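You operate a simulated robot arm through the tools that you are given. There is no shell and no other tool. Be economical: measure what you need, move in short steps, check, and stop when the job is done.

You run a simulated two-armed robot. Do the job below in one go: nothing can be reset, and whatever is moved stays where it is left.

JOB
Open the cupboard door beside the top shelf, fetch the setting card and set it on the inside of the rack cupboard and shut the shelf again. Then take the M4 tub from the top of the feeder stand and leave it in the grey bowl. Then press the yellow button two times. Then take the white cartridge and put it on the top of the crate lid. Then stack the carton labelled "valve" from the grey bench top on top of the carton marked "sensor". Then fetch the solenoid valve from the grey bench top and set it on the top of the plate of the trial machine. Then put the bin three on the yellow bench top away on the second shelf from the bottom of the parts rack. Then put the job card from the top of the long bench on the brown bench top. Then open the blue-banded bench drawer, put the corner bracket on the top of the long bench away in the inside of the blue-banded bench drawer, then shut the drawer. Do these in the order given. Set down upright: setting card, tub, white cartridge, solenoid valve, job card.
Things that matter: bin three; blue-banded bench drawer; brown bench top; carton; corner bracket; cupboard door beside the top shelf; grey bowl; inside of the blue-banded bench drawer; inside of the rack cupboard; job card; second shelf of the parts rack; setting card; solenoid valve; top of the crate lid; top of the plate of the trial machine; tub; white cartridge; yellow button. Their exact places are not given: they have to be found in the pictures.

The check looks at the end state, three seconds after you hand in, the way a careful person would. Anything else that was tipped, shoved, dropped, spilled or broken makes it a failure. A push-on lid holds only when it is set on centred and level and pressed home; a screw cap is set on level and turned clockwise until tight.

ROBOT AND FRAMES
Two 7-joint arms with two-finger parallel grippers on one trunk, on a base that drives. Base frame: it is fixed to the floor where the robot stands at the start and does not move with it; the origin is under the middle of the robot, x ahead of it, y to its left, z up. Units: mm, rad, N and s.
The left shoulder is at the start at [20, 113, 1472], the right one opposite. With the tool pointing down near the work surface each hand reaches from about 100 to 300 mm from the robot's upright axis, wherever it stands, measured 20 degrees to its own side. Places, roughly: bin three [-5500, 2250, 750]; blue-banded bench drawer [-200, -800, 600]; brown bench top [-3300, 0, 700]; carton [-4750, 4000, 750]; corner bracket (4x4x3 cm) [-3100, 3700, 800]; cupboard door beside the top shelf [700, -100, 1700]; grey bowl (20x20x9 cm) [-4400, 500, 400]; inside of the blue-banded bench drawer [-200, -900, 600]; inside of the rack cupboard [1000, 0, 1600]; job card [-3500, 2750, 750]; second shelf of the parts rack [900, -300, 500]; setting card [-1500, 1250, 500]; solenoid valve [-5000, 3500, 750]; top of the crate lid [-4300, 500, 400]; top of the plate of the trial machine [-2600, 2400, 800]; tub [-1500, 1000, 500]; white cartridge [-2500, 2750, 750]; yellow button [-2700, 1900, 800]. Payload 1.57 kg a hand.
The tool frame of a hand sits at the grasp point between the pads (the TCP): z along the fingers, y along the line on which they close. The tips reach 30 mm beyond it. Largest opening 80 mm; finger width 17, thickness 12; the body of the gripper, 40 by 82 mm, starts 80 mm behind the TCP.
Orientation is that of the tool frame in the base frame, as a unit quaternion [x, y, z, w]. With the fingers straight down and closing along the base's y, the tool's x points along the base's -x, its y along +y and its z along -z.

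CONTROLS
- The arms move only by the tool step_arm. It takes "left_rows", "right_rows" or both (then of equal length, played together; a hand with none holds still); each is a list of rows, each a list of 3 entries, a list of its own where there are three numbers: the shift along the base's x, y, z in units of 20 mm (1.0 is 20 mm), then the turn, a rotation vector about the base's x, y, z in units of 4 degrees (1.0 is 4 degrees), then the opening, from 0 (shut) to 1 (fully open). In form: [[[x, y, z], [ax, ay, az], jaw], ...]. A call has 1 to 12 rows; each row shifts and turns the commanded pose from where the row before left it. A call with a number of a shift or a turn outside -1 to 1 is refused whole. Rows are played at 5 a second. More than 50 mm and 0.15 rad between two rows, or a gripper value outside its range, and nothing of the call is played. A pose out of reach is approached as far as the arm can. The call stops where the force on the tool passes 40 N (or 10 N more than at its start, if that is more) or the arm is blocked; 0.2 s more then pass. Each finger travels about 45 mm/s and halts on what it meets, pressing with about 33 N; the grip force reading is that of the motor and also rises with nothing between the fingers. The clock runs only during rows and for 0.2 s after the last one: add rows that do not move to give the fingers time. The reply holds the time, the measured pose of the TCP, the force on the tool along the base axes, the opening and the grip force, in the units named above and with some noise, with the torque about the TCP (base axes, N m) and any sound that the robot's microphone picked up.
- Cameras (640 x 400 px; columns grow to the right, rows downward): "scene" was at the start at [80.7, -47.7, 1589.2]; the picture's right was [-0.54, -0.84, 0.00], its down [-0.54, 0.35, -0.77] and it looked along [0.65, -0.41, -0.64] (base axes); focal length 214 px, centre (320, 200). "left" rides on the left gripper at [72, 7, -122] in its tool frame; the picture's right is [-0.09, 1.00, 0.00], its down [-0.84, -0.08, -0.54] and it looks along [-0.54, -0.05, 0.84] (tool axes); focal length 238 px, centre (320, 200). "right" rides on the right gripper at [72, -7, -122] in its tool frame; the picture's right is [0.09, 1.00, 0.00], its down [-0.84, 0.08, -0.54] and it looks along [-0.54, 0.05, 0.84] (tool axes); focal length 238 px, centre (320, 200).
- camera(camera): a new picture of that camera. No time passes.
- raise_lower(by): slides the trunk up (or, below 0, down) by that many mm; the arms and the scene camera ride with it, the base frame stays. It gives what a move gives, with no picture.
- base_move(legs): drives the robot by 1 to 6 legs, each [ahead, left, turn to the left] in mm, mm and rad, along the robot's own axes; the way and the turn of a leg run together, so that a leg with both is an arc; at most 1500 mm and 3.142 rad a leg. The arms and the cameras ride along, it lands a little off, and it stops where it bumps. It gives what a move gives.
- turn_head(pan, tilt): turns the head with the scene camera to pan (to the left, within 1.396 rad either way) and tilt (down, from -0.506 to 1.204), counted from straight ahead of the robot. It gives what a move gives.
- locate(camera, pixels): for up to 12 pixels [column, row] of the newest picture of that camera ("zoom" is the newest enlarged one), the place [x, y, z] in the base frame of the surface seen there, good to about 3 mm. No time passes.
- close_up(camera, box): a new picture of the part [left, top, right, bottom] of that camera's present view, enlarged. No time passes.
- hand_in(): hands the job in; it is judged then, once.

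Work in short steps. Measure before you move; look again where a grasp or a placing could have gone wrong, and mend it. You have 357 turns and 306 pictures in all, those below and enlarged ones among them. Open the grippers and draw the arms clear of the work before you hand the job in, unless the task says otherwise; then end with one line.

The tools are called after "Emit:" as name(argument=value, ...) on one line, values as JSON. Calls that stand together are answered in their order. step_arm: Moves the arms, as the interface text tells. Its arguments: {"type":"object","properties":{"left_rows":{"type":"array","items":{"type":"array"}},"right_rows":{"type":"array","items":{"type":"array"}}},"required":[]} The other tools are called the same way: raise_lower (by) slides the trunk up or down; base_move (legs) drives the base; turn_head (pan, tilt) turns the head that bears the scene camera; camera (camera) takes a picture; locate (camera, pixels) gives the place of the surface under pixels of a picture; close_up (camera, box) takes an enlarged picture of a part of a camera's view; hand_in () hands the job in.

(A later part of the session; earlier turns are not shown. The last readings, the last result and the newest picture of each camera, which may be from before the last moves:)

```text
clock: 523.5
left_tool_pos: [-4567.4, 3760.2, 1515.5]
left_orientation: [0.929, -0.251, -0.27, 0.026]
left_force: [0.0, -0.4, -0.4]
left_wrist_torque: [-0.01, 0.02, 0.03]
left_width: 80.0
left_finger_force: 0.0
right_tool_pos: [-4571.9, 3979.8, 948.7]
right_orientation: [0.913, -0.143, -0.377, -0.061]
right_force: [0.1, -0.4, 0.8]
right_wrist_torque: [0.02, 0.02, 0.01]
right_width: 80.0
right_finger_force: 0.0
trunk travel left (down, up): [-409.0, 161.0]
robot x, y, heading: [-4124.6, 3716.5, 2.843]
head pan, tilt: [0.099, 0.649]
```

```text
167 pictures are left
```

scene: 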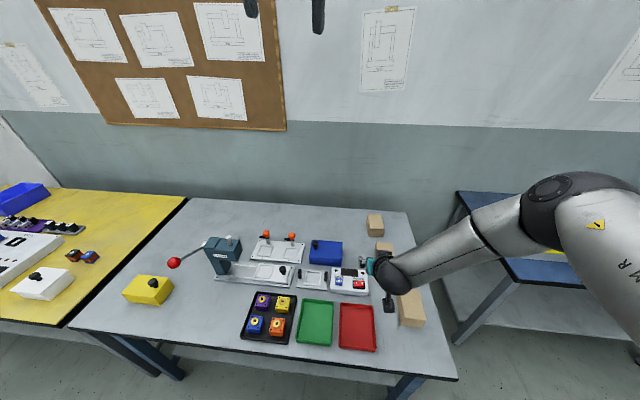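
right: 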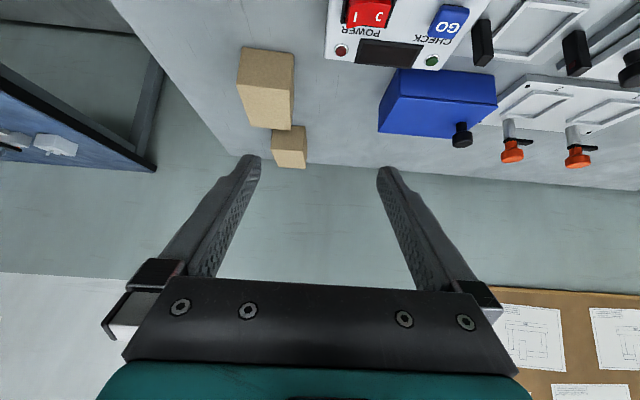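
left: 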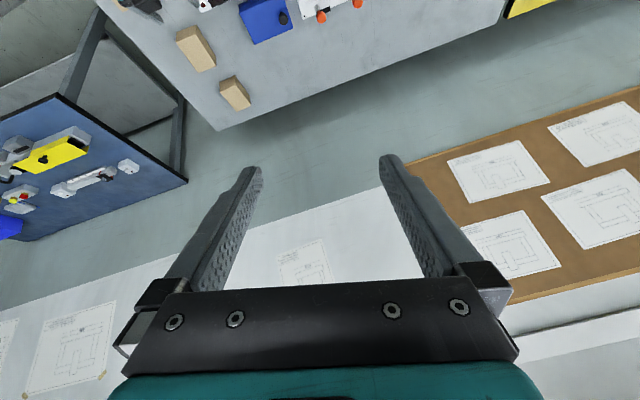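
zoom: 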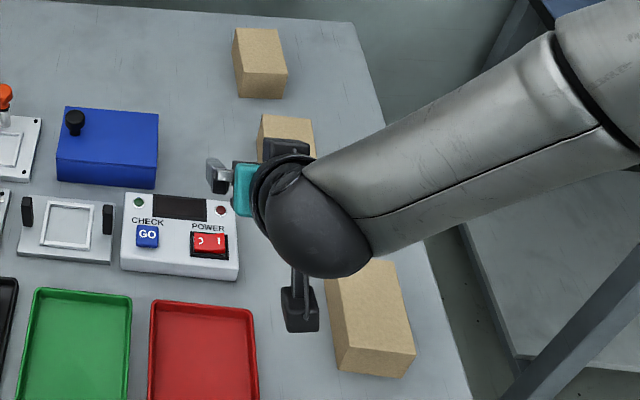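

Labels must face north. I drive north past the bench's end and look back.

Emit:
base_move(legs=[[49, -753, 0]])

Emit:
turn_head(pan=0.72, tilt=0.65)

Emit:
camera(camera="scene")

```text
clock: 527.5
left_tool_pos: [-4398.6, 4487.6, 1516.2]
left_orientation: [0.929, -0.25, -0.27, 0.025]
left_force: [0.6, 0.1, -0.3]
left_wrist_torque: [-0.03, 0.03, 0.02]
left_width: 79.9
left_finger_force: 0.1
right_tool_pos: [-4403.1, 4704.8, 949.9]
right_orientation: [0.913, -0.141, -0.377, -0.061]
right_force: [0.4, 0.5, -0.7]
right_wrist_torque: [-0.01, 0.0, 0.0]
right_width: 79.8
right_finger_force: 0.1
trunk travel left (down, up): [-409.0, 161.0]
robot x, y, heading: [-3953.8, 4447.5, 2.849]
head pan, tilt: [0.099, 0.649]
```

```text
clock: 528.5
left_tool_pos: [-4398.8, 4487.3, 1515.8]
left_orientation: [0.93, -0.251, -0.269, 0.027]
left_force: [0.5, 0.4, -0.1]
left_wrist_torque: [0.02, -0.01, -0.01]
left_width: 80.0
left_finger_force: 0.0
right_tool_pos: [-4403.5, 4704.6, 949.1]
right_orientation: [0.913, -0.14, -0.377, -0.06]
right_force: [0.3, 0.2, -0.4]
right_wrist_torque: [0.04, -0.02, 0.03]
right_width: 80.0
right_finger_force: 0.1
trunk travel left (down, up): [-409.0, 161.0]
robot x, y, heading: [-3947.9, 4442.5, 2.853]
head pan, tilt: [0.721, 0.649]
```

```text
166 pictures are left
```

scene: 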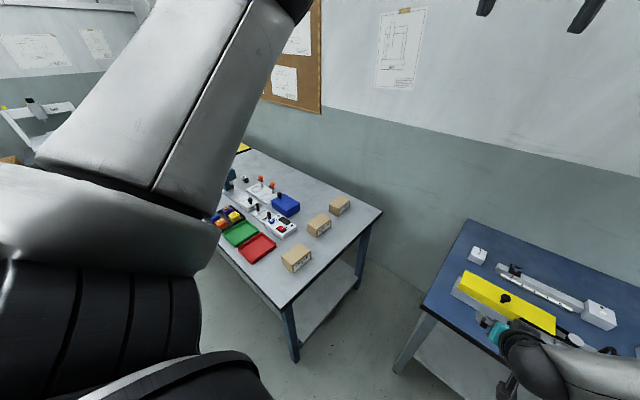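

Labels face this side. Zoom in on the cartons.

Emit:
close_up(camera="scene", box=[260, 185, 370, 285])

```text
4.00 times, centred on (315, 235) of scene
```

zoom: 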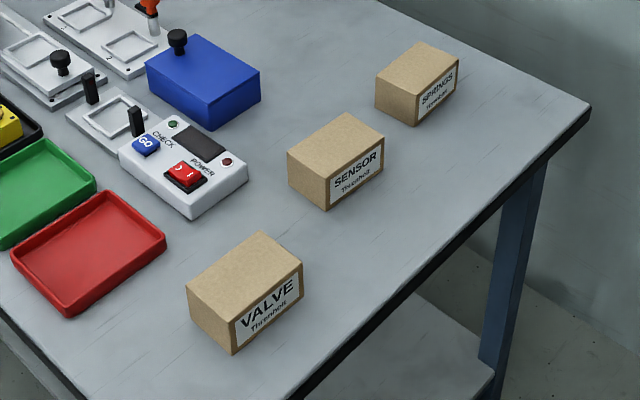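

Front carton is VALVE, middle SENSOR. Measure their top corners.

Emit:
locate(camera="zoom", pixels=[[189, 290], [260, 235], [301, 265], [233, 327], [290, 154], [345, 116], [383, 142], [325, 178], [232, 350], [590, 108], [300, 395]])

```text
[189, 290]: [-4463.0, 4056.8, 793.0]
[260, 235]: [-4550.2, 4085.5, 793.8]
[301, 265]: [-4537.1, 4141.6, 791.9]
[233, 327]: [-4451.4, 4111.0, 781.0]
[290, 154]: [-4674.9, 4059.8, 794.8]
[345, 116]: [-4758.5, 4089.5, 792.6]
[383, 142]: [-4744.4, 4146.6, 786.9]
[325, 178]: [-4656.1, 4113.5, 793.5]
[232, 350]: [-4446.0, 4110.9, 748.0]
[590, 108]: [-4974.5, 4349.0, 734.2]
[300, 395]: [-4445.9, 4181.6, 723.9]
```

VALVE: centre (-4500,4099), 91×58 mm, top 793; SENSOR centre (-4708,4102). The right hand is already pitched 45° westward, so I use it from the east side: drive to (-4049,3844) and align.

Emit:
base_move(legs=[[-75, 602, 0]])

Emit:
step_arm(right_rows=[[[0, 0, 0], [0, 0, 0.6], 1], [[0, 0, 0], [0, 0, 0.6], 1]])

Emit:
turn_head(pan=-0.15, tilt=0.75)

Emit:
camera(camera="right")

```text
clock: 532.0
left_tool_pos: [-4498.7, 3881.5, 1515.3]
left_orientation: [0.93, -0.247, -0.271, 0.027]
left_force: [0.0, -0.8, -0.5]
left_wrist_torque: [0.0, 0.0, 0.0]
left_width: 80.1
left_finger_force: 0.1
right_tool_pos: [-4504.9, 4097.8, 947.8]
right_orientation: [0.914, -0.138, -0.377, -0.059]
right_force: [-0.4, -0.3, -0.4]
right_wrist_torque: [-0.01, 0.03, -0.01]
right_width: 80.1
right_finger_force: 0.2
trunk travel left (down, up): [-409.0, 161.0]
robot x, y, heading: [-4054.8, 3845.4, 2.852]
head pan, tilt: [0.721, 0.649]
```

```text
clock: 532.6
left_tool_pos: [-4497.3, 3881.4, 1516.1]
left_orientation: [0.93, -0.247, -0.269, 0.027]
left_force: [-0.2, 0.0, -0.2]
left_wrist_torque: [-0.01, -0.01, 0.02]
left_width: 80.1
left_finger_force: 0.0
right_tool_pos: [-4505.1, 4097.6, 949.1]
right_orientation: [0.914, -0.139, -0.377, -0.059]
right_force: [-0.1, 0.5, -0.4]
right_wrist_torque: [0.04, -0.03, 0.01]
right_width: 80.0
right_finger_force: 0.0
right hand out of reach, approached as far as the arm can: row 2
trunk travel left (down, up): [-409.0, 161.0]
robot x, y, heading: [-4055.3, 3843.5, 2.857]
head pan, tilt: [0.721, 0.649]
```

```text
clock: 533.8
left_tool_pos: [-4497.8, 3882.4, 1516.3]
left_orientation: [0.93, -0.248, -0.269, 0.026]
left_force: [0.1, 1.3, 0.2]
left_wrist_torque: [0.0, -0.02, 0.03]
left_width: 80.1
left_finger_force: 0.1
right_tool_pos: [-4505.6, 4099.3, 949.5]
right_orientation: [0.913, -0.14, -0.377, -0.06]
right_force: [0.1, -1.2, -0.3]
right_wrist_torque: [0.03, -0.02, 0.03]
right_width: 80.0
right_finger_force: 0.1
trunk travel left (down, up): [-409.0, 161.0]
robot x, y, heading: [-4053.7, 3838.8, 2.859]
head pan, tilt: [-0.15, 0.75]
```

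```text
164 pictures are left
```

right: 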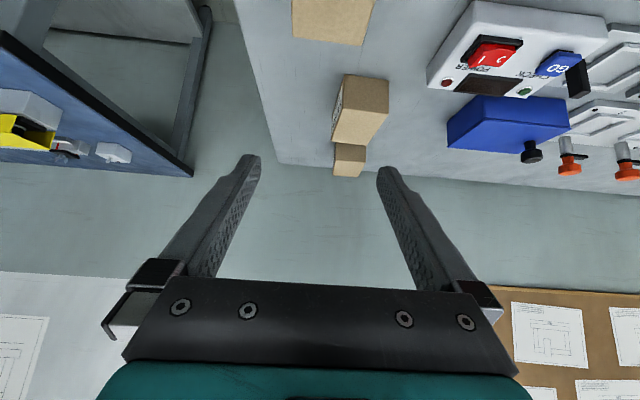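

The arm is at its fold limit here; I back the base 60 mm while extending the hand 65 mm, then yaw 4.5°.

Emit:
base_move(legs=[[-65, 0, 0]])

Emit:
step_arm(right_rows=[[[-0.957, 0.285, 0], [0, 0, 0], 1], [[-0.957, 0.285, 0], [0, 0, 0], 1], [[-0.957, 0.285, 0], [0, 0, 0.6], 1], [[0, 0, 0], [0, 0, 0.6], 1]])

Emit:
raise_lower(by=-100)

Emit:
camera(camera="right")

```text
clock: 534.8
left_tool_pos: [-4434.2, 3861.7, 1516.5]
left_orientation: [0.93, -0.247, -0.27, 0.027]
left_force: [0.1, -1.4, 0.0]
left_wrist_torque: [0.01, 0.05, 0.02]
left_width: 80.0
left_finger_force: 0.0
right_tool_pos: [-4441.6, 4080.3, 949.4]
right_orientation: [0.914, -0.138, -0.377, -0.059]
right_force: [-0.8, -0.7, -0.3]
right_wrist_torque: [0.01, 0.01, 0.0]
right_width: 80.1
right_finger_force: 0.0
trunk travel left (down, up): [-409.0, 161.0]
robot x, y, heading: [-3993.4, 3822.9, 2.852]
head pan, tilt: [-0.15, 0.75]
```

```text
clock: 535.8
left_tool_pos: [-4435.1, 3864.6, 1515.8]
left_orientation: [0.93, -0.248, -0.269, 0.027]
left_force: [-0.4, -0.2, -0.2]
left_wrist_torque: [0.04, 0.01, -0.01]
left_width: 80.1
left_finger_force: 0.1
right_tool_pos: [-4499.8, 4098.8, 947.8]
right_orientation: [0.918, -0.101, -0.38, -0.044]
right_force: [-0.4, 0.3, -1.0]
right_wrist_torque: [0.0, 0.0, -0.01]
right_width: 79.9
right_finger_force: 0.0
trunk travel left (down, up): [-409.0, 161.0]
robot x, y, heading: [-3985.7, 3820.6, 2.856]
head pan, tilt: [-0.15, 0.75]
```

```text
clock: 537.1
left_tool_pos: [-4435.8, 3864.2, 1416.6]
left_orientation: [0.93, -0.247, -0.269, 0.028]
left_force: [-0.5, -0.1, 0.4]
left_wrist_torque: [0.02, -0.02, -0.03]
left_width: 80.1
left_finger_force: 0.0
right_tool_pos: [-4500.8, 4098.1, 849.5]
right_orientation: [0.919, -0.1, -0.379, -0.043]
right_force: [0.1, -0.5, -0.6]
right_wrist_torque: [-0.02, -0.02, -0.02]
right_width: 80.3
right_finger_force: 0.0
trunk travel left (down, up): [-309.0, 261.0]
robot x, y, heading: [-3988.2, 3820.9, 2.858]
head pan, tilt: [-0.15, 0.75]
```

```text
163 pictures are left
```

right: 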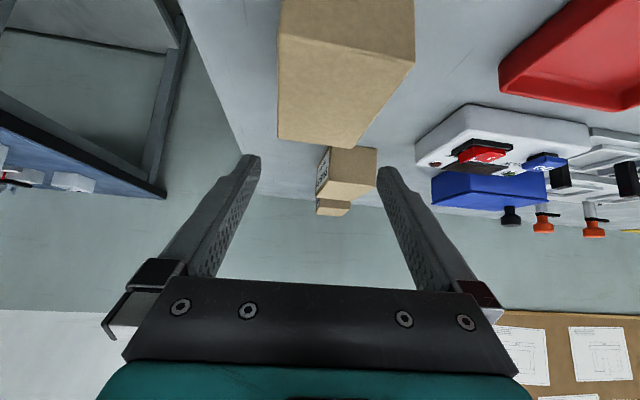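

Box is below the hand with ~11 mm clearance each side. Lower 74 mm and grip.

Emit:
raise_lower(by=-73)

Emit:
step_arm(right_rows=[[[0, 0, 0], [0, 0, 0], 0.6], [[0, 0, 0], [0, 0, 0], 0.5], [[0, 0, 0], [0, 0, 0], 0.5], [[0, 0, 0], [0, 0, 0], 0.5]])

Emit:
camera(camera="right")

```text
clock: 538.2
left_tool_pos: [-4435.3, 3863.4, 1341.7]
left_orientation: [0.93, -0.248, -0.269, 0.028]
left_force: [0.1, 0.3, -0.7]
left_wrist_torque: [-0.03, 0.03, 0.04]
left_width: 79.8
left_finger_force: 0.0
right_tool_pos: [-4500.7, 4098.0, 774.5]
right_orientation: [0.919, -0.1, -0.38, -0.044]
right_force: [-0.2, -0.3, 0.4]
right_wrist_torque: [-0.01, 0.0, -0.02]
right_width: 79.9
right_finger_force: 0.0
trunk travel left (down, up): [-236.0, 334.0]
robot x, y, heading: [-3989.9, 3822.5, 2.853]
head pan, tilt: [-0.15, 0.75]
```

```text
clock: 539.2
left_tool_pos: [-4435.1, 3863.1, 1342.2]
left_orientation: [0.93, -0.247, -0.27, 0.028]
left_force: [0.5, -0.4, -0.1]
left_wrist_torque: [-0.03, 0.0, -0.04]
left_width: 80.1
left_finger_force: 0.0
right_tool_pos: [-4500.3, 4097.4, 775.5]
right_orientation: [0.919, -0.1, -0.379, -0.043]
right_force: [0.1, 1.0, 1.4]
right_wrist_torque: [0.1, -0.03, 0.04]
right_width: 64.8
right_finger_force: 32.6
trunk travel left (down, up): [-236.0, 334.0]
robot x, y, heading: [-3990.6, 3824.0, 2.854]
head pan, tilt: [-0.15, 0.75]
```

```text
162 pictures are left
```

right: 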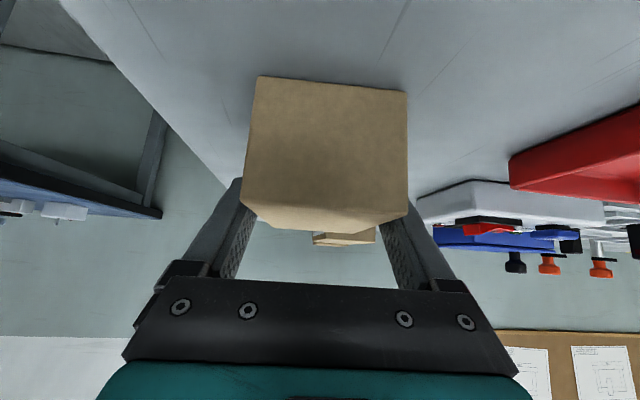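

VALVE gripped (65 mm). Lift 75 mm, move over SENSOR (base 165 ahead, 57 left; arm the rest), and check.

Emit:
raise_lower(by=78)

Emit:
base_move(legs=[[162, 57, 0]])

Emit:
step_arm(right_rows=[[[-0.957, 0.285, 0], [0, 0, 0], 0.5], [[-0.95, 0.285, 0], [0, 0, 0], 0.5]])

Emit:
camera(camera="right")

Emit:
camera(camera="scene")

```text
clock: 540.4
left_tool_pos: [-4436.7, 3862.4, 1422.0]
left_orientation: [0.93, -0.247, -0.269, 0.027]
left_force: [-0.1, -0.5, 0.0]
left_wrist_torque: [0.0, -0.02, 0.03]
left_width: 79.9
left_finger_force: 0.1
right_tool_pos: [-4500.9, 4098.7, 853.7]
right_orientation: [0.919, -0.1, -0.38, -0.043]
right_force: [0.5, 0.3, -3.0]
right_wrist_torque: [0.0, 0.03, 0.0]
right_width: 64.7
right_finger_force: 33.3
trunk travel left (down, up): [-314.0, 256.0]
robot x, y, heading: [-3993.4, 3822.9, 2.855]
head pan, tilt: [-0.15, 0.75]
```

```text
clock: 541.8
left_tool_pos: [-4607.9, 3854.2, 1420.9]
left_orientation: [0.93, -0.248, -0.269, 0.027]
left_force: [0.0, 0.4, 1.1]
left_wrist_torque: [0.02, 0.01, -0.02]
left_width: 80.0
left_finger_force: 0.1
right_tool_pos: [-4673.4, 4089.8, 852.3]
right_orientation: [0.919, -0.1, -0.379, -0.044]
right_force: [-0.9, 0.1, -2.3]
right_wrist_torque: [0.0, -0.06, 0.02]
right_width: 64.6
right_finger_force: 32.5
trunk travel left (down, up): [-314.0, 256.0]
robot x, y, heading: [-4161.6, 3814.4, 2.86]
head pan, tilt: [-0.15, 0.75]
```

```text
clock: 542.4
left_tool_pos: [-4607.1, 3853.5, 1420.7]
left_orientation: [0.93, -0.247, -0.27, 0.028]
left_force: [0.3, -0.4, 0.5]
left_wrist_torque: [-0.02, 0.0, 0.0]
left_width: 79.9
left_finger_force: 0.1
right_tool_pos: [-4709.2, 4100.0, 851.7]
right_orientation: [0.919, -0.1, -0.379, -0.043]
right_force: [0.0, 0.6, -1.5]
right_wrist_torque: [0.01, 0.03, -0.02]
right_width: 64.5
right_finger_force: 32.9
trunk travel left (down, up): [-314.0, 256.0]
robot x, y, heading: [-4161.2, 3814.9, 2.851]
head pan, tilt: [-0.15, 0.75]
```

```text
161 pictures are left
```

right: 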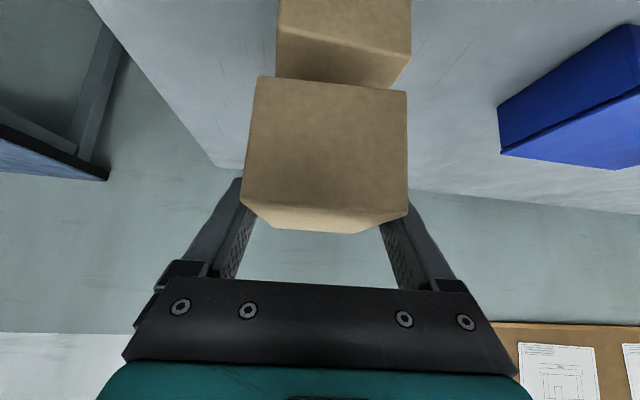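

```text
160 pictures are left
```

scene: 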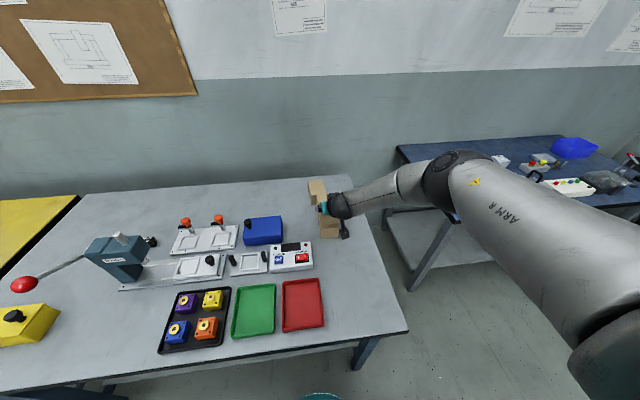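

VALVE hangs above SENSOR. I check alignment by locating SENSOR's visible east face corners and VALVE's bottom edge.

Emit:
locate(camera="right", pixels=[[282, 30], [408, 45], [282, 70], [400, 70], [262, 82], [402, 96], [330, 20]])

```text
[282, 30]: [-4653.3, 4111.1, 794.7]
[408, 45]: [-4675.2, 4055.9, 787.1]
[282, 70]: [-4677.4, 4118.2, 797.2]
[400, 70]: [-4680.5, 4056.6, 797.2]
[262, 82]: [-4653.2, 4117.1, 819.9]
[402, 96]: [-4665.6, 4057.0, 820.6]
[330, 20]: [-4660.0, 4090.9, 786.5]
```

Aligned within ~5 mm; bottom at 820, SENSOR top at ~795. Lower 20 mm by trunk, then gently to contact.

Emit:
raise_lower(by=-18)

Emit:
step_arm(right_rows=[[[0, 0, -0.15], [0, 0, 0], 0.5], [[0, 0, -0.1], [0, 0, 0], 0.5], [[0, 0, -0.1], [0, 0, 0], 0.5]])

```text
clock: 543.1
left_tool_pos: [-4606.7, 3853.8, 1403.6]
left_orientation: [0.93, -0.248, -0.27, 0.028]
left_force: [0.1, -0.9, -0.4]
left_wrist_torque: [-0.04, -0.01, -0.03]
left_width: 80.0
left_finger_force: 0.1
right_tool_pos: [-4709.4, 4101.2, 834.7]
right_orientation: [0.919, -0.1, -0.379, -0.043]
right_force: [-0.6, -0.3, -1.8]
right_wrist_torque: [0.03, -0.02, -0.03]
right_width: 64.7
right_finger_force: 33.3
trunk travel left (down, up): [-296.0, 274.0]
robot x, y, heading: [-4160.9, 3811.6, 2.855]
head pan, tilt: [-0.15, 0.75]
```

```text
clock: 543.9
left_tool_pos: [-4605.6, 3853.3, 1403.8]
left_orientation: [0.93, -0.248, -0.27, 0.027]
left_force: [-0.4, 0.5, 0.5]
left_wrist_torque: [-0.04, 0.01, -0.02]
left_width: 80.0
left_finger_force: 0.2
right_tool_pos: [-4710.8, 4099.9, 829.6]
right_orientation: [0.918, -0.1, -0.381, -0.044]
right_force: [3.4, -0.6, 11.4]
right_wrist_torque: [-0.19, -0.76, 0.0]
right_width: 64.5
right_finger_force: 32.8
trunk travel left (down, up): [-296.0, 274.0]
robot x, y, heading: [-4163.2, 3814.1, 2.852]
head pan, tilt: [-0.15, 0.75]
```

Contact at 11 N. Open and rise straight up by trunk.

Emit:
step_arm(right_rows=[[[0, 0, 0.05], [0, 0, 0], 0.85], [[0, 0, 0], [0, 0, 0], 1], [[0, 0, 0], [0, 0, 0], 1], [[0, 0, 0], [0, 0, 0], 1]])

Emit:
raise_lower(by=120)

Emit:
camera(camera="right")

```text
clock: 544.9
left_tool_pos: [-4607.4, 3853.3, 1403.6]
left_orientation: [0.93, -0.248, -0.269, 0.027]
left_force: [-0.1, 0.1, -0.3]
left_wrist_torque: [-0.01, 0.02, 0.01]
left_width: 79.8
left_finger_force: 0.1
right_tool_pos: [-4708.9, 4099.9, 828.2]
right_orientation: [0.919, -0.099, -0.379, -0.043]
right_force: [-0.1, 0.3, -0.3]
right_wrist_torque: [0.04, -0.03, -0.02]
right_width: 79.9
right_finger_force: 0.0
trunk travel left (down, up): [-296.0, 274.0]
robot x, y, heading: [-4161.4, 3814.8, 2.857]
head pan, tilt: [-0.15, 0.75]
```

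```text
clock: 546.4
left_tool_pos: [-4605.7, 3854.4, 1523.4]
left_orientation: [0.93, -0.247, -0.27, 0.028]
left_force: [0.3, 0.0, -0.2]
left_wrist_torque: [0.02, -0.03, 0.03]
left_width: 80.0
left_finger_force: 0.0
right_tool_pos: [-4709.9, 4100.8, 948.3]
right_orientation: [0.919, -0.101, -0.38, -0.044]
right_force: [0.2, -0.8, -0.4]
right_wrist_torque: [0.02, 0.04, -0.01]
right_width: 80.0
right_finger_force: 0.1
trunk travel left (down, up): [-416.0, 154.0]
robot x, y, heading: [-4167.5, 3813.9, 2.858]
head pan, tilt: [-0.15, 0.75]
```

```text
159 pictures are left
```

right: 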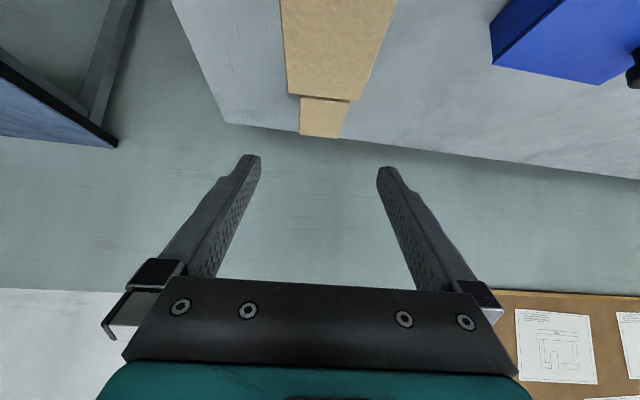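

The stack looks fine. Next the solenoid valve near (-5000,3500). Zoom on the bench's middle.

Emit:
turn_head(pan=0.3, tilt=0.6)

Emit:
camera(camera="scene")

Emit:
close_up(camera="scene", box=[180, 180, 400, 300])

```text
clock: 547.3
left_tool_pos: [-4606.7, 3854.0, 1523.3]
left_orientation: [0.93, -0.247, -0.269, 0.028]
left_force: [0.2, 0.5, -0.1]
left_wrist_torque: [0.0, -0.02, 0.0]
left_width: 80.1
left_finger_force: 0.0
right_tool_pos: [-4708.2, 4101.6, 948.1]
right_orientation: [0.919, -0.1, -0.379, -0.043]
right_force: [-0.4, -0.4, -0.4]
right_wrist_torque: [-0.02, -0.02, -0.02]
right_width: 80.0
right_finger_force: 0.0
trunk travel left (down, up): [-416.0, 154.0]
robot x, y, heading: [-4162.5, 3815.4, 2.862]
head pan, tilt: [0.3, 0.6]
```

```text
158 pictures are left
```

scene: 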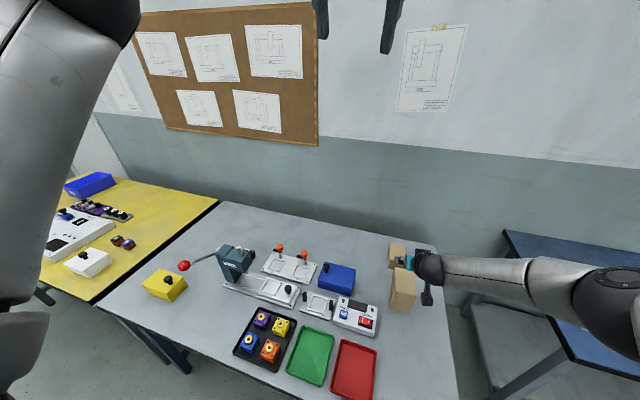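

```text
2.91 times, centred on (290, 240) of scene
```

zoom: 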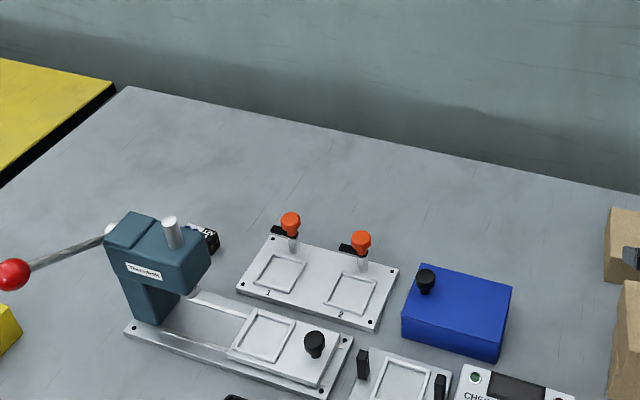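

A small part sits behind the press at zoom (207,237). Locate it, the press, and edges.

Emit:
locate(camera="zoom", pixels=[[212, 240], [205, 232], [200, 228], [216, 248], [170, 225], [130, 215], [150, 260], [125, 90], [105, 230], [15, 275], [600, 190], [290, 225]])

Emit:
close_up(camera="scene", box=[205, 225, 285, 290])

```text
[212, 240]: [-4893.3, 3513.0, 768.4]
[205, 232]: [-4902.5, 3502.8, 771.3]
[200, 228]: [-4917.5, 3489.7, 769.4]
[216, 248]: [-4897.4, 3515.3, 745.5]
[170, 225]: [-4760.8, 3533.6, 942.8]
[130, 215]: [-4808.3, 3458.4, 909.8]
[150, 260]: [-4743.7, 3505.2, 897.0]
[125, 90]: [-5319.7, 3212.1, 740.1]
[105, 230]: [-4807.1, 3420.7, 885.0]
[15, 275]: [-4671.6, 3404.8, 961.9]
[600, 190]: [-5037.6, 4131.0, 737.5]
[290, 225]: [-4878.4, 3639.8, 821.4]
```

```text
6.15 times, centred on (245, 258) of scene
```

zoom: 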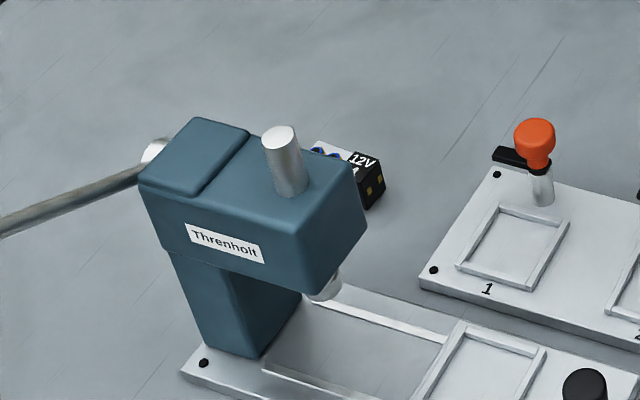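

The 12V block sits at ≈(-4910,3500), z 740–770, behind the press, so I need a near-vertical hand from the side. I back away, return the right hand to tool-down, and drive to (-4322,3320) with heading -2.37.

Emit:
base_move(legs=[[-250, 0, 0]])

Emit:
step_arm(right_rows=[[[0.66, -0.16, 0], [-0.21, -0.915, 0], 1], [[0.66, -0.16, 0], [-0.21, -0.915, 0], 1], [[0.66, -0.16, 0], [-0.21, -0.915, 0], 1], [[0.66, -0.16, 0], [-0.21, -0.915, 0], 1], [[0.66, -0.16, 0], [-0.21, -0.915, 0], 1], [[0.66, -0.16, 0], [-0.21, -0.915, 0], 1], [[0.66, -0.16, 0], [-0.21, -0.915, 0], 1], [[0.66, -0.16, 0], [-0.21, -0.915, 0], 1], [[0.66, -0.16, 0], [-0.21, -0.915, 0], 1], [[0.66, -0.16, 0], [-0.21, -0.915, 0], 1], [[0.66, -0.16, 0], [-0.21, -0.915, 0], 1], [[0.66, -0.16, 0], [-0.21, -0.915, 0], 1]])

Emit:
base_move(legs=[[0, 0, 1.05], [560, 26, 0]])

Emit:
turn_head(pan=-0.9, tilt=0.7)

Emit:
camera(camera="scene")

```text
clock: 549.1
left_tool_pos: [-4369.4, 3784.1, 1523.0]
left_orientation: [0.93, -0.248, -0.271, 0.027]
left_force: [0.0, 0.4, 0.3]
left_wrist_torque: [0.0, 0.04, 0.0]
left_width: 79.9
left_finger_force: 0.1
right_tool_pos: [-4471.8, 4030.5, 948.7]
right_orientation: [0.919, -0.1, -0.379, -0.043]
right_force: [0.0, -0.5, 0.8]
right_wrist_torque: [0.03, -0.01, -0.01]
right_width: 80.1
right_finger_force: 0.0
trunk travel left (down, up): [-416.0, 154.0]
robot x, y, heading: [-3926.0, 3744.2, 2.854]
head pan, tilt: [0.3, 0.6]
```

```text
clock: 551.7
left_tool_pos: [-4369.8, 3783.1, 1523.0]
left_orientation: [0.93, -0.248, -0.269, 0.028]
left_force: [-0.2, -1.0, 0.0]
left_wrist_torque: [0.01, -0.01, -0.02]
left_width: 79.9
left_finger_force: 0.0
right_tool_pos: [-4313.3, 3993.6, 947.8]
right_orientation: [0.994, -0.109, 0.003, 0.001]
right_force: [-0.3, -1.1, 1.1]
right_wrist_torque: [0.0, 0.0, 0.01]
right_width: 79.9
right_finger_force: 0.0
trunk travel left (down, up): [-416.0, 154.0]
robot x, y, heading: [-3923.0, 3743.6, 2.855]
head pan, tilt: [0.3, 0.6]
```

```text
clock: 557.5
left_tool_pos: [-4558.4, 2977.3, 1523.2]
left_orientation: [0.929, 0.254, -0.219, 0.158]
left_force: [-0.1, -0.2, -1.0]
left_wrist_torque: [0.04, -0.03, 0.02]
left_width: 80.1
left_finger_force: 0.1
right_tool_pos: [-4713.4, 3129.8, 948.9]
right_orientation: [0.914, 0.406, 0.001, 0.0]
right_force: [-0.2, 0.4, -0.7]
right_wrist_torque: [0.03, -0.03, -0.07]
right_width: 79.9
right_finger_force: 0.1
trunk travel left (down, up): [-416.0, 154.0]
robot x, y, heading: [-4302.8, 3344.5, -2.374]
head pan, tilt: [0.3, 0.6]
```

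```text
clock: 558.9
left_tool_pos: [-4558.2, 2978.4, 1522.9]
left_orientation: [0.928, 0.254, -0.22, 0.16]
left_force: [0.4, 0.0, 0.2]
left_wrist_torque: [-0.02, 0.01, 0.03]
left_width: 79.7
left_finger_force: 0.1
right_tool_pos: [-4712.8, 3129.9, 948.1]
right_orientation: [0.914, 0.407, 0.001, 0.0]
right_force: [-0.3, 0.4, 0.2]
right_wrist_torque: [0.02, 0.0, 0.02]
right_width: 80.1
right_finger_force: 0.0
trunk travel left (down, up): [-416.0, 154.0]
robot x, y, heading: [-4305.5, 3348.6, -2.371]
head pan, tilt: [-0.901, 0.7]
```

```text
155 pictures are left
```

scene: 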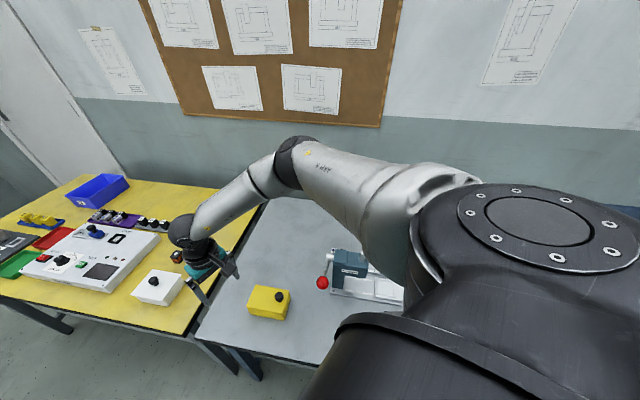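

The object is hidden behind the press from here. I raise the right hand relative to the shoulder, lower the trunk 120, then swing the hand over toward the block.

Emit:
step_arm(right_rows=[[[0, 0, 1], [0, 0, 0], 1], [[0, 0, 1], [0, 0, 0], 1], [[0, 0, 1], [0, 0, 0], 1], [[0, 0, 1], [0, 0, 0], 1], [[0, 0, 1], [0, 0, 0], 1], [[0, 0, 1], [0, 0, 0], 1], [[0, 0, 1], [0, 0, 0], 1], [[0, 0, 1], [0, 0, 0], 1], [[0, 0, 1], [0, 0, 0], 1]])

Emit:
raise_lower(by=-110)

Emit:
step_arm(right_rows=[[[-0.5, 1, 0], [0, 0, 0], 1], [[-0.5, 1, 0], [0, 0, 0], 1], [[-0.5, 1, 0], [0, 0, 0], 1], [[-0.5, 1, 0], [0, 0, 0], 1], [[-0.5, 1, 0], [0, 0, 0], 1], [[-0.5, 1, 0], [0, 0, 0], 1], [[-0.5, 1, 0], [0, 0, 0], 1], [[-0.5, 1, 0], [0, 0, 0], 1], [[-0.5, 1, 0], [0, 0, 0], 1], [[-0.5, 1, 0], [0, 0, 0], 1], [[-0.5, 1, 0], [0, 0, 0], 1], [[-0.5, 1, 0], [0, 0, 0], 1]])

Emit:
camera(camera="right")

```text
clock: 560.9
left_tool_pos: [-4557.8, 2978.7, 1522.9]
left_orientation: [0.928, 0.255, -0.219, 0.16]
left_force: [-0.3, 0.0, 0.0]
left_wrist_torque: [0.01, 0.0, 0.02]
left_width: 79.9
left_finger_force: 0.0
right_tool_pos: [-4711.2, 3129.5, 1128.7]
right_orientation: [0.914, 0.406, 0.003, 0.001]
right_force: [-0.6, 0.2, -0.1]
right_wrist_torque: [-0.01, -0.02, 0.02]
right_width: 79.9
right_finger_force: 0.0
trunk travel left (down, up): [-416.0, 154.0]
robot x, y, heading: [-4302.1, 3346.9, -2.371]
head pan, tilt: [-0.901, 0.7]
```

```text
clock: 562.3
left_tool_pos: [-4557.5, 2978.0, 1413.7]
left_orientation: [0.928, 0.255, -0.219, 0.16]
left_force: [0.1, 0.0, 0.7]
left_wrist_torque: [0.0, -0.03, 0.01]
left_width: 79.8
left_finger_force: 0.1
right_tool_pos: [-4712.4, 3129.4, 1018.6]
right_orientation: [0.913, 0.407, 0.002, 0.001]
right_force: [0.8, -0.1, 0.1]
right_wrist_torque: [0.01, -0.03, 0.01]
right_width: 80.3
right_finger_force: 0.1
trunk travel left (down, up): [-306.0, 264.0]
robot x, y, heading: [-4302.1, 3343.8, -2.373]
head pan, tilt: [-0.901, 0.7]
```

```text
clock: 564.9
left_tool_pos: [-4556.5, 2978.5, 1412.6]
left_orientation: [0.928, 0.254, -0.219, 0.159]
left_force: [0.1, -0.6, 0.3]
left_wrist_torque: [-0.01, -0.01, -0.01]
left_width: 80.1
left_finger_force: 0.1
right_tool_pos: [-4832.4, 3370.9, 1017.2]
right_orientation: [0.913, 0.407, 0.002, 0.0]
right_force: [-0.1, 1.0, -0.5]
right_wrist_torque: [0.0, -0.02, -0.01]
right_width: 80.0
right_finger_force: 0.0
trunk travel left (down, up): [-306.0, 264.0]
robot x, y, heading: [-4301.6, 3345.5, -2.372]
head pan, tilt: [-0.901, 0.7]
```

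```text
154 pictures are left
```

right: 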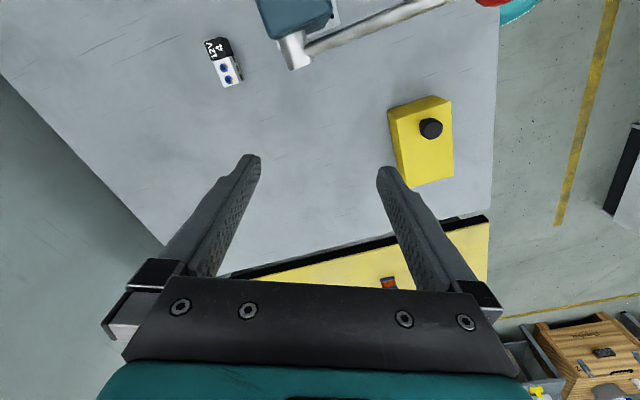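

The block is visible at (222,62). Zoom and locate its corners.

Emit:
close_up(camera="right", box=[185, 20, 265, 100])

Emit:
locate(camera="right", pixels=[[206, 43], [227, 38], [241, 78], [223, 86], [222, 62], [270, 30], [300, 60], [215, 55]])

```text
5.00 times, centred on (225, 60) of right
```

zoom: 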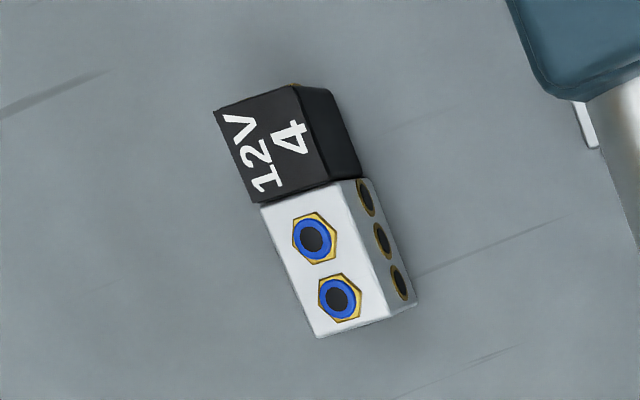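

```text
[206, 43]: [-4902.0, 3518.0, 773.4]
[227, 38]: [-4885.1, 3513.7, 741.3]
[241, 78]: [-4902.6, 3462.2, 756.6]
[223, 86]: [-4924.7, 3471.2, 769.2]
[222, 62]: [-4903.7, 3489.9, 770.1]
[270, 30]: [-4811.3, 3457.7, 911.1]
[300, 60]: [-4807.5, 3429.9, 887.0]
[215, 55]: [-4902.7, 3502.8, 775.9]
```

Block centre ≈(-4904,3490), long axis az 64°, ~52×25 mm, top 772. I nudge the base 18 mm closer, move the hand above it and yaw +16°.

Emit:
base_move(legs=[[9, -17, 0]])

Emit:
step_arm(right_rows=[[[-0.45, 0.95, 0], [0, 0, 0.67], 1], [[-0.45, 0.95, 0], [0, 0, 0.67], 1], [[-0.45, 0.95, 0], [0, 0, 0.67], 1], [[-0.45, 0.95, 0], [0, 0, 0.67], 1], [[-0.45, 0.95, 0], [0, 0, 0.67], 1], [[-0.45, 0.95, 0], [0, 0, 0.67], 1]])

Emit:
camera(camera="right")

```text
clock: 565.7
left_tool_pos: [-4577.0, 2985.2, 1412.9]
left_orientation: [0.928, 0.255, -0.219, 0.161]
left_force: [-0.2, -0.9, 0.1]
left_wrist_torque: [0.02, -0.05, 0.03]
left_width: 79.8
left_finger_force: 0.1
right_tool_pos: [-4850.3, 3376.1, 1016.0]
right_orientation: [0.914, 0.407, 0.003, 0.001]
right_force: [-0.1, 0.7, 0.2]
right_wrist_torque: [-0.01, -0.02, 0.01]
right_width: 80.3
right_finger_force: 0.2
trunk travel left (down, up): [-306.0, 264.0]
robot x, y, heading: [-4319.9, 3349.0, -2.368]
head pan, tilt: [-0.901, 0.7]
```

```text
clock: 567.1
left_tool_pos: [-4575.5, 2984.7, 1412.2]
left_orientation: [0.929, 0.255, -0.218, 0.159]
left_force: [0.5, -0.6, -0.5]
left_wrist_torque: [0.0, 0.03, 0.02]
left_width: 80.0
left_finger_force: 0.1
right_tool_pos: [-4808.8, 3395.3, 1020.0]
right_orientation: [0.849, 0.529, 0.002, -0.001]
right_force: [0.1, -1.0, -0.7]
right_wrist_torque: [-0.01, 0.03, 0.02]
right_width: 79.9
right_finger_force: 0.0
right hand out of reach, approached as far as the arm can: row 2, 3, 4, 5, 6
trunk travel left (down, up): [-306.0, 264.0]
robot x, y, heading: [-4322.6, 3349.7, -2.378]
head pan, tilt: [-0.901, 0.7]
```

```text
152 pictures are left
```

right: 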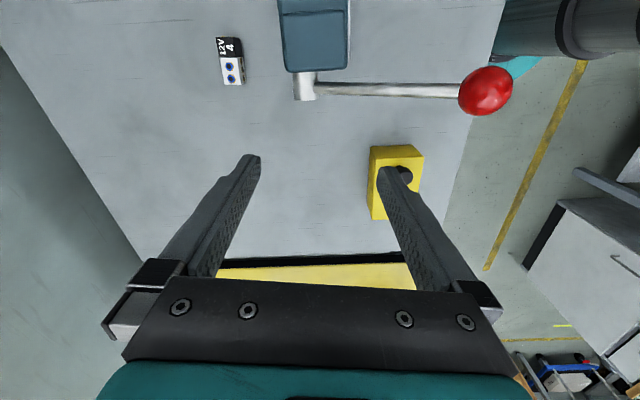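

Pure tool-down can't reach; I need ~17° outward tilt with the camera on the far (west) side to clear the press. I test yawing the wrist by +90° here.

Emit:
step_arm(right_rows=[[[0.3, -0.5, 0], [0, 0, 1], 1], [[0.3, -0.5, 0], [0, 0, 1], 1], [[0.3, -0.5, 0], [0, 0, 1], 1], [[0.3, -0.5, 0], [0, 0, 1], 1], [[0, 0, 0], [0, 0, 1], 1], [[0, 0, 0], [0, 0, 1], 1], [[0, 0, 0], [0, 0, 1], 1], [[0, 0, 0], [0, 0, 1], 1], [[0, 0, 0], [0, 0, 1], 1], [[0, 0, 0], [0, 0, 1], 1], [[0, 0, 0], [0, 0, 1], 1], [[0, 0, 0], [0, 0, 1], 1]])

Emit:
step_arm(right_rows=[[[0, 0, 0], [0, 0, 1], 1], [[0, 0, 0], [0, 0, 1], 1], [[0, 0, 0], [0, 0, 1], 1], [[0, 0, 0], [0, 0, 1], 1], [[0, 0, 0], [0, 0, 1], 1], [[0, 0, 0], [0, 0, 1], 1], [[0, 0, 0], [0, 0, 1], 1], [[0, 0, 0], [0, 0, 1], 1], [[0, 0, 0], [0, 0, 1], 1], [[0, 0, 0], [0, 0, 1], 1]])

```text
clock: 569.7
left_tool_pos: [-4576.1, 2983.9, 1412.8]
left_orientation: [0.928, 0.256, -0.219, 0.16]
left_force: [-0.4, 0.5, 0.9]
left_wrist_torque: [0.02, 0.01, -0.01]
left_width: 80.0
left_finger_force: 0.0
right_tool_pos: [-4642.1, 3316.4, 998.3]
right_orientation: [0.559, 0.829, 0.001, -0.001]
right_force: [0.7, 0.6, -0.9]
right_wrist_torque: [-0.01, 0.01, 0.01]
right_width: 80.0
right_finger_force: 0.1
right hand out of reach, approached as far as the arm can: row 1, 2, 3, 4, 5, 6, 7, 8, 9, 10, 11, 12
trunk travel left (down, up): [-306.0, 264.0]
robot x, y, heading: [-4323.6, 3349.2, -2.373]
head pan, tilt: [-0.901, 0.7]
```

```text
clock: 571.9
left_tool_pos: [-4576.4, 2983.7, 1413.8]
left_orientation: [0.928, 0.255, -0.219, 0.16]
left_force: [-0.2, 0.4, -0.7]
left_wrist_torque: [0.0, 0.01, 0.05]
left_width: 80.0
left_finger_force: 0.2
right_tool_pos: [-4555.5, 3276.3, 954.5]
right_orientation: [0.241, 0.971, 0.0, -0.003]
right_force: [0.5, -0.6, 0.5]
right_wrist_torque: [0.02, -0.02, -0.04]
right_width: 79.9
right_finger_force: 0.0
right hand out of reach, approached as far as the arm can: row 1, 2, 3, 4, 5, 6, 7, 8, 9, 10
trunk travel left (down, up): [-306.0, 264.0]
robot x, y, heading: [-4319.7, 3348.5, -2.376]
head pan, tilt: [-0.901, 0.7]
```

Reach shrinks with that yaw, so I go the other way: restore yaw to about -45° (camera clear of the press), raise above the lever, and extend with ~15° outward tilt.

Emit:
step_arm(right_rows=[[[0, 0, 1], [0, 0, -1], 1], [[0, 0, 1], [0, 0, -1], 1], [[0, 0, 1], [0, 0, -1], 1], [[0, 0, 1], [0, 0, -1], 1], [[0, 0, 0.5], [0, 0, -1], 1], [[0, 0, 0], [0, 0, -1], 1], [[0, 0, 0], [0, 0, -1], 1], [[0, 0, 0], [0, 0, -1], 1], [[0, 0, 0], [0, 0, -1], 1], [[0, 0, 0], [0, 0, -1], 1], [[0, 0, 0], [0, 0, -1], 1], [[0, 0, 0], [0, 0, -1], 1]])

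Emit:
step_arm(right_rows=[[[-1, 0, 0], [0, 0, -1], 1], [[-1, 0, 0], [0, 0, -1], 1], [[-1, 0, 0], [0, 0, -1], 1], [[-1, 0, 0], [0, 0, -1], 1], [[-1, 0.3, 0], [0, 0, -1], 1], [[-1, 0.3, 0], [0, 0, -1], 1], [[-1, 0.3, 0], [0, 0, -1], 1], [[-1, 0.3, 0], [0, 0, -1], 1], [[-1, 0.3, 0], [0, 0, -1], 1], [[-1, 0.3, 0], [0, 0, -1], 1], [[-1, 0.3, 0], [0, 0, -1], 1], [[-1, 0.3, 0], [0, 0, -1], 1]])

Emit:
step_arm(right_rows=[[[-1, 1, 0], [0.06, 0.39, -0.7], 1], [[-1, 1, 0], [0.06, 0.39, -0.7], 1], [[-0.5, 1, 0], [0.06, 0.39, -0.7], 1], [[-0.5, 1, 0], [0.06, 0.39, -0.7], 1], [[-0.5, 1, 0], [0.06, 0.39, 0], 1], [[-0.5, 1, 0], [0.06, 0.39, 0], 1], [[-0.5, 0.7, 0], [0.06, 0.39, 0], 1], [[-0.5, 0.5, 0], [0.06, 0.39, 0], 1], [[-0.5, 0.5, 0], [0.06, 0.39, 0], 1], [[-0.5, 0.4, 0], [0.06, 0.39, 0], 1]])

Emit:
camera(camera="right")

```text
clock: 574.5
left_tool_pos: [-4575.7, 2983.9, 1413.6]
left_orientation: [0.929, 0.254, -0.218, 0.159]
left_force: [0.1, -0.5, 0.0]
left_wrist_torque: [0.0, -0.01, 0.01]
left_width: 80.1
left_finger_force: 0.0
right_tool_pos: [-4556.1, 3260.8, 1031.6]
right_orientation: [0.617, 0.787, 0.004, -0.001]
right_force: [0.2, -0.2, -0.1]
right_wrist_torque: [-0.01, -0.02, 0.02]
right_width: 80.1
right_finger_force: 0.2
right hand out of reach, approached as far as the arm can: row 1, 2, 3, 4
trunk travel left (down, up): [-306.0, 264.0]
robot x, y, heading: [-4318.7, 3350.8, -2.373]
head pan, tilt: [-0.901, 0.7]
```

```text
clock: 577.1
left_tool_pos: [-4575.5, 2985.0, 1412.8]
left_orientation: [0.928, 0.254, -0.219, 0.16]
left_force: [-0.3, -0.4, 0.0]
left_wrist_torque: [0.01, 0.01, 0.0]
left_width: 80.0
left_finger_force: 0.0
right_tool_pos: [-4795.0, 3309.4, 1032.4]
right_orientation: [0.883, 0.469, 0.002, -0.001]
right_force: [0.2, 0.3, -0.1]
right_wrist_torque: [0.06, -0.02, -0.01]
right_width: 80.0
right_finger_force: 0.0
trunk travel left (down, up): [-306.0, 264.0]
robot x, y, heading: [-4321.1, 3356.0, -2.367]
head pan, tilt: [-0.901, 0.7]
```

```text
clock: 579.3
left_tool_pos: [-4576.3, 2984.8, 1412.8]
left_orientation: [0.929, 0.254, -0.219, 0.158]
left_force: [-0.3, -0.7, 0.4]
left_wrist_torque: [-0.05, 0.02, 0.02]
left_width: 80.0
left_finger_force: 0.0
right_tool_pos: [-4915.7, 3472.1, 1032.0]
right_orientation: [0.916, 0.378, -0.114, -0.076]
right_force: [0.4, 0.3, -0.7]
right_wrist_torque: [0.03, -0.01, 0.0]
right_width: 79.7
right_finger_force: 0.1
trunk travel left (down, up): [-306.0, 264.0]
robot x, y, heading: [-4318.1, 3353.3, -2.371]
head pan, tilt: [-0.901, 0.7]
```

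```text
151 pictures are left
```

right: 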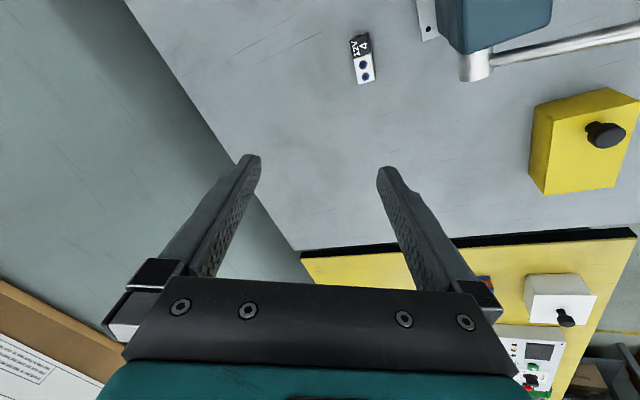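

Reached with a 15° tilt. I yaw +20° to align with the block (and swing the camera clear of the press), centring over it.

Emit:
step_arm(right_rows=[[[0.2, 0.3, 0], [0, 0, 0.83], 1], [[0.2, 0.3, 0], [0, 0, 0.83], 1], [[0.2, 0.3, 0], [0, 0, 0.83], 1], [[0, 0, 0], [0, 0, 0.83], 1], [[0, 0, 0], [0, 0, 0.83], 1], [[0, 0, 0], [0, 0, 0.83], 1]])

Emit:
camera(camera="right")

```text
clock: 580.7
left_tool_pos: [-4574.7, 2984.0, 1412.3]
left_orientation: [0.929, 0.254, -0.219, 0.159]
left_force: [0.7, -0.6, -0.1]
left_wrist_torque: [-0.01, -0.02, 0.01]
left_width: 79.9
left_finger_force: 0.0
right_tool_pos: [-4914.2, 3476.5, 1034.1]
right_orientation: [0.899, 0.417, -0.119, -0.071]
right_force: [-0.8, 0.6, 0.1]
right_wrist_torque: [-0.04, -0.02, -0.02]
right_width: 79.7
right_finger_force: 0.0
right hand out of reach, approached as far as the arm can: row 3, 4, 5, 6
trunk travel left (down, up): [-306.0, 264.0]
robot x, y, heading: [-4320.9, 3356.6, -2.371]
head pan, tilt: [-0.901, 0.7]
```

```text
150 pictures are left
```

right: 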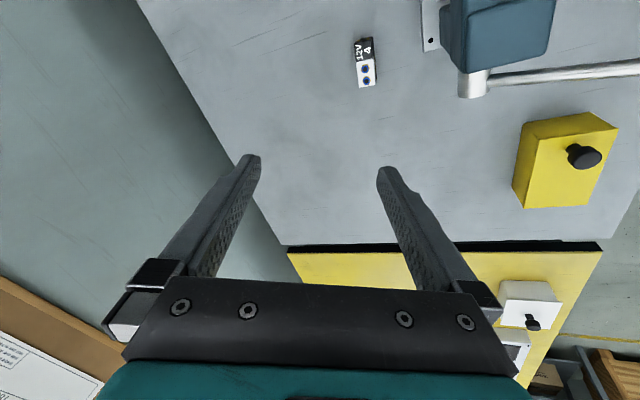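

Yaw saturates at about -40°, but gripping near the block's south end keeps the camera off the press. I shift a little west and lower the trunk 190 mm, then look.

Emit:
step_arm(right_rows=[[[-0.3, 0.1, 0], [0, 0, 0], 1], [[0, 0, 0], [0, 0, 0], 1]])

Emit:
raise_lower(by=-150)

Emit:
camera(camera="right")

Emit:
turn_head(pan=-0.75, tilt=0.7)

Emit:
camera(camera="scene")

```text
clock: 581.3
left_tool_pos: [-4575.2, 2984.3, 1413.6]
left_orientation: [0.928, 0.255, -0.218, 0.159]
left_force: [1.0, -0.8, -0.8]
left_wrist_torque: [-0.02, 0.0, 0.0]
left_width: 79.9
left_finger_force: 0.0
right_tool_pos: [-4912.6, 3476.6, 1033.8]
right_orientation: [0.898, 0.417, -0.119, -0.072]
right_force: [0.0, 0.1, -0.4]
right_wrist_torque: [-0.03, 0.01, 0.01]
right_width: 79.8
right_finger_force: 0.0
right hand out of reach, approached as far as the arm can: row 1
trunk travel left (down, up): [-306.0, 264.0]
robot x, y, heading: [-4318.5, 3351.4, -2.371]
head pan, tilt: [-0.901, 0.7]
```

```text
clock: 583.0
left_tool_pos: [-4575.4, 2983.8, 1263.3]
left_orientation: [0.928, 0.255, -0.219, 0.16]
left_force: [-0.9, 0.4, 0.4]
left_wrist_torque: [-0.02, -0.04, -0.01]
left_width: 80.0
left_finger_force: 0.0
right_tool_pos: [-4913.7, 3476.5, 883.2]
right_orientation: [0.898, 0.417, -0.119, -0.071]
right_force: [0.5, 0.1, -0.2]
right_wrist_torque: [-0.01, 0.0, -0.03]
right_width: 79.8
right_finger_force: 0.0
trunk travel left (down, up): [-156.0, 414.0]
robot x, y, heading: [-4320.1, 3350.7, -2.373]
head pan, tilt: [-0.901, 0.7]
```

```text
149 pictures are left
```

right: 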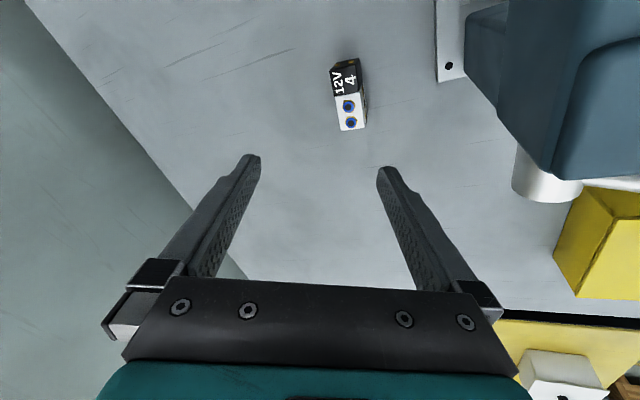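

```text
clock: 583.8
left_tool_pos: [-4576.7, 2985.0, 1263.3]
left_orientation: [0.928, 0.255, -0.219, 0.16]
left_force: [0.6, -0.1, 0.8]
left_wrist_torque: [0.06, -0.03, 0.03]
left_width: 80.3
left_finger_force: 0.1
right_tool_pos: [-4912.5, 3478.1, 884.3]
right_orientation: [0.898, 0.417, -0.118, -0.071]
right_force: [0.2, 0.5, -0.5]
right_wrist_torque: [0.03, 0.02, -0.04]
right_width: 80.1
right_finger_force: 0.0
trunk travel left (down, up): [-156.0, 414.0]
robot x, y, heading: [-4322.6, 3350.7, -2.372]
head pan, tilt: [-0.75, 0.7]
```

```text
148 pictures are left
```

scene: 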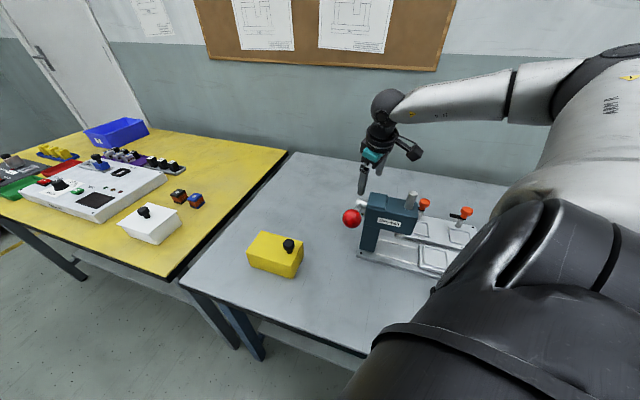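

The block is centred in the closing direction. I check the camera's clearance to the press by locating the press's near corners.

Emit:
locate(camera="right", pixels=[[466, 20], [500, 110], [550, 178], [470, 75], [515, 5], [348, 95], [340, 128], [350, 62]])

```text
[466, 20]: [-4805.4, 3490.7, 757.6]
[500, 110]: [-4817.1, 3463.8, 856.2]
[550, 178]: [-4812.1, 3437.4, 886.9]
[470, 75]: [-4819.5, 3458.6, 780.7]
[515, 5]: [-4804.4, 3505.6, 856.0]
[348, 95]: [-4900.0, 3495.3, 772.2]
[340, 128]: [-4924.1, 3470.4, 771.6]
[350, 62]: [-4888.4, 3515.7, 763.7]
```

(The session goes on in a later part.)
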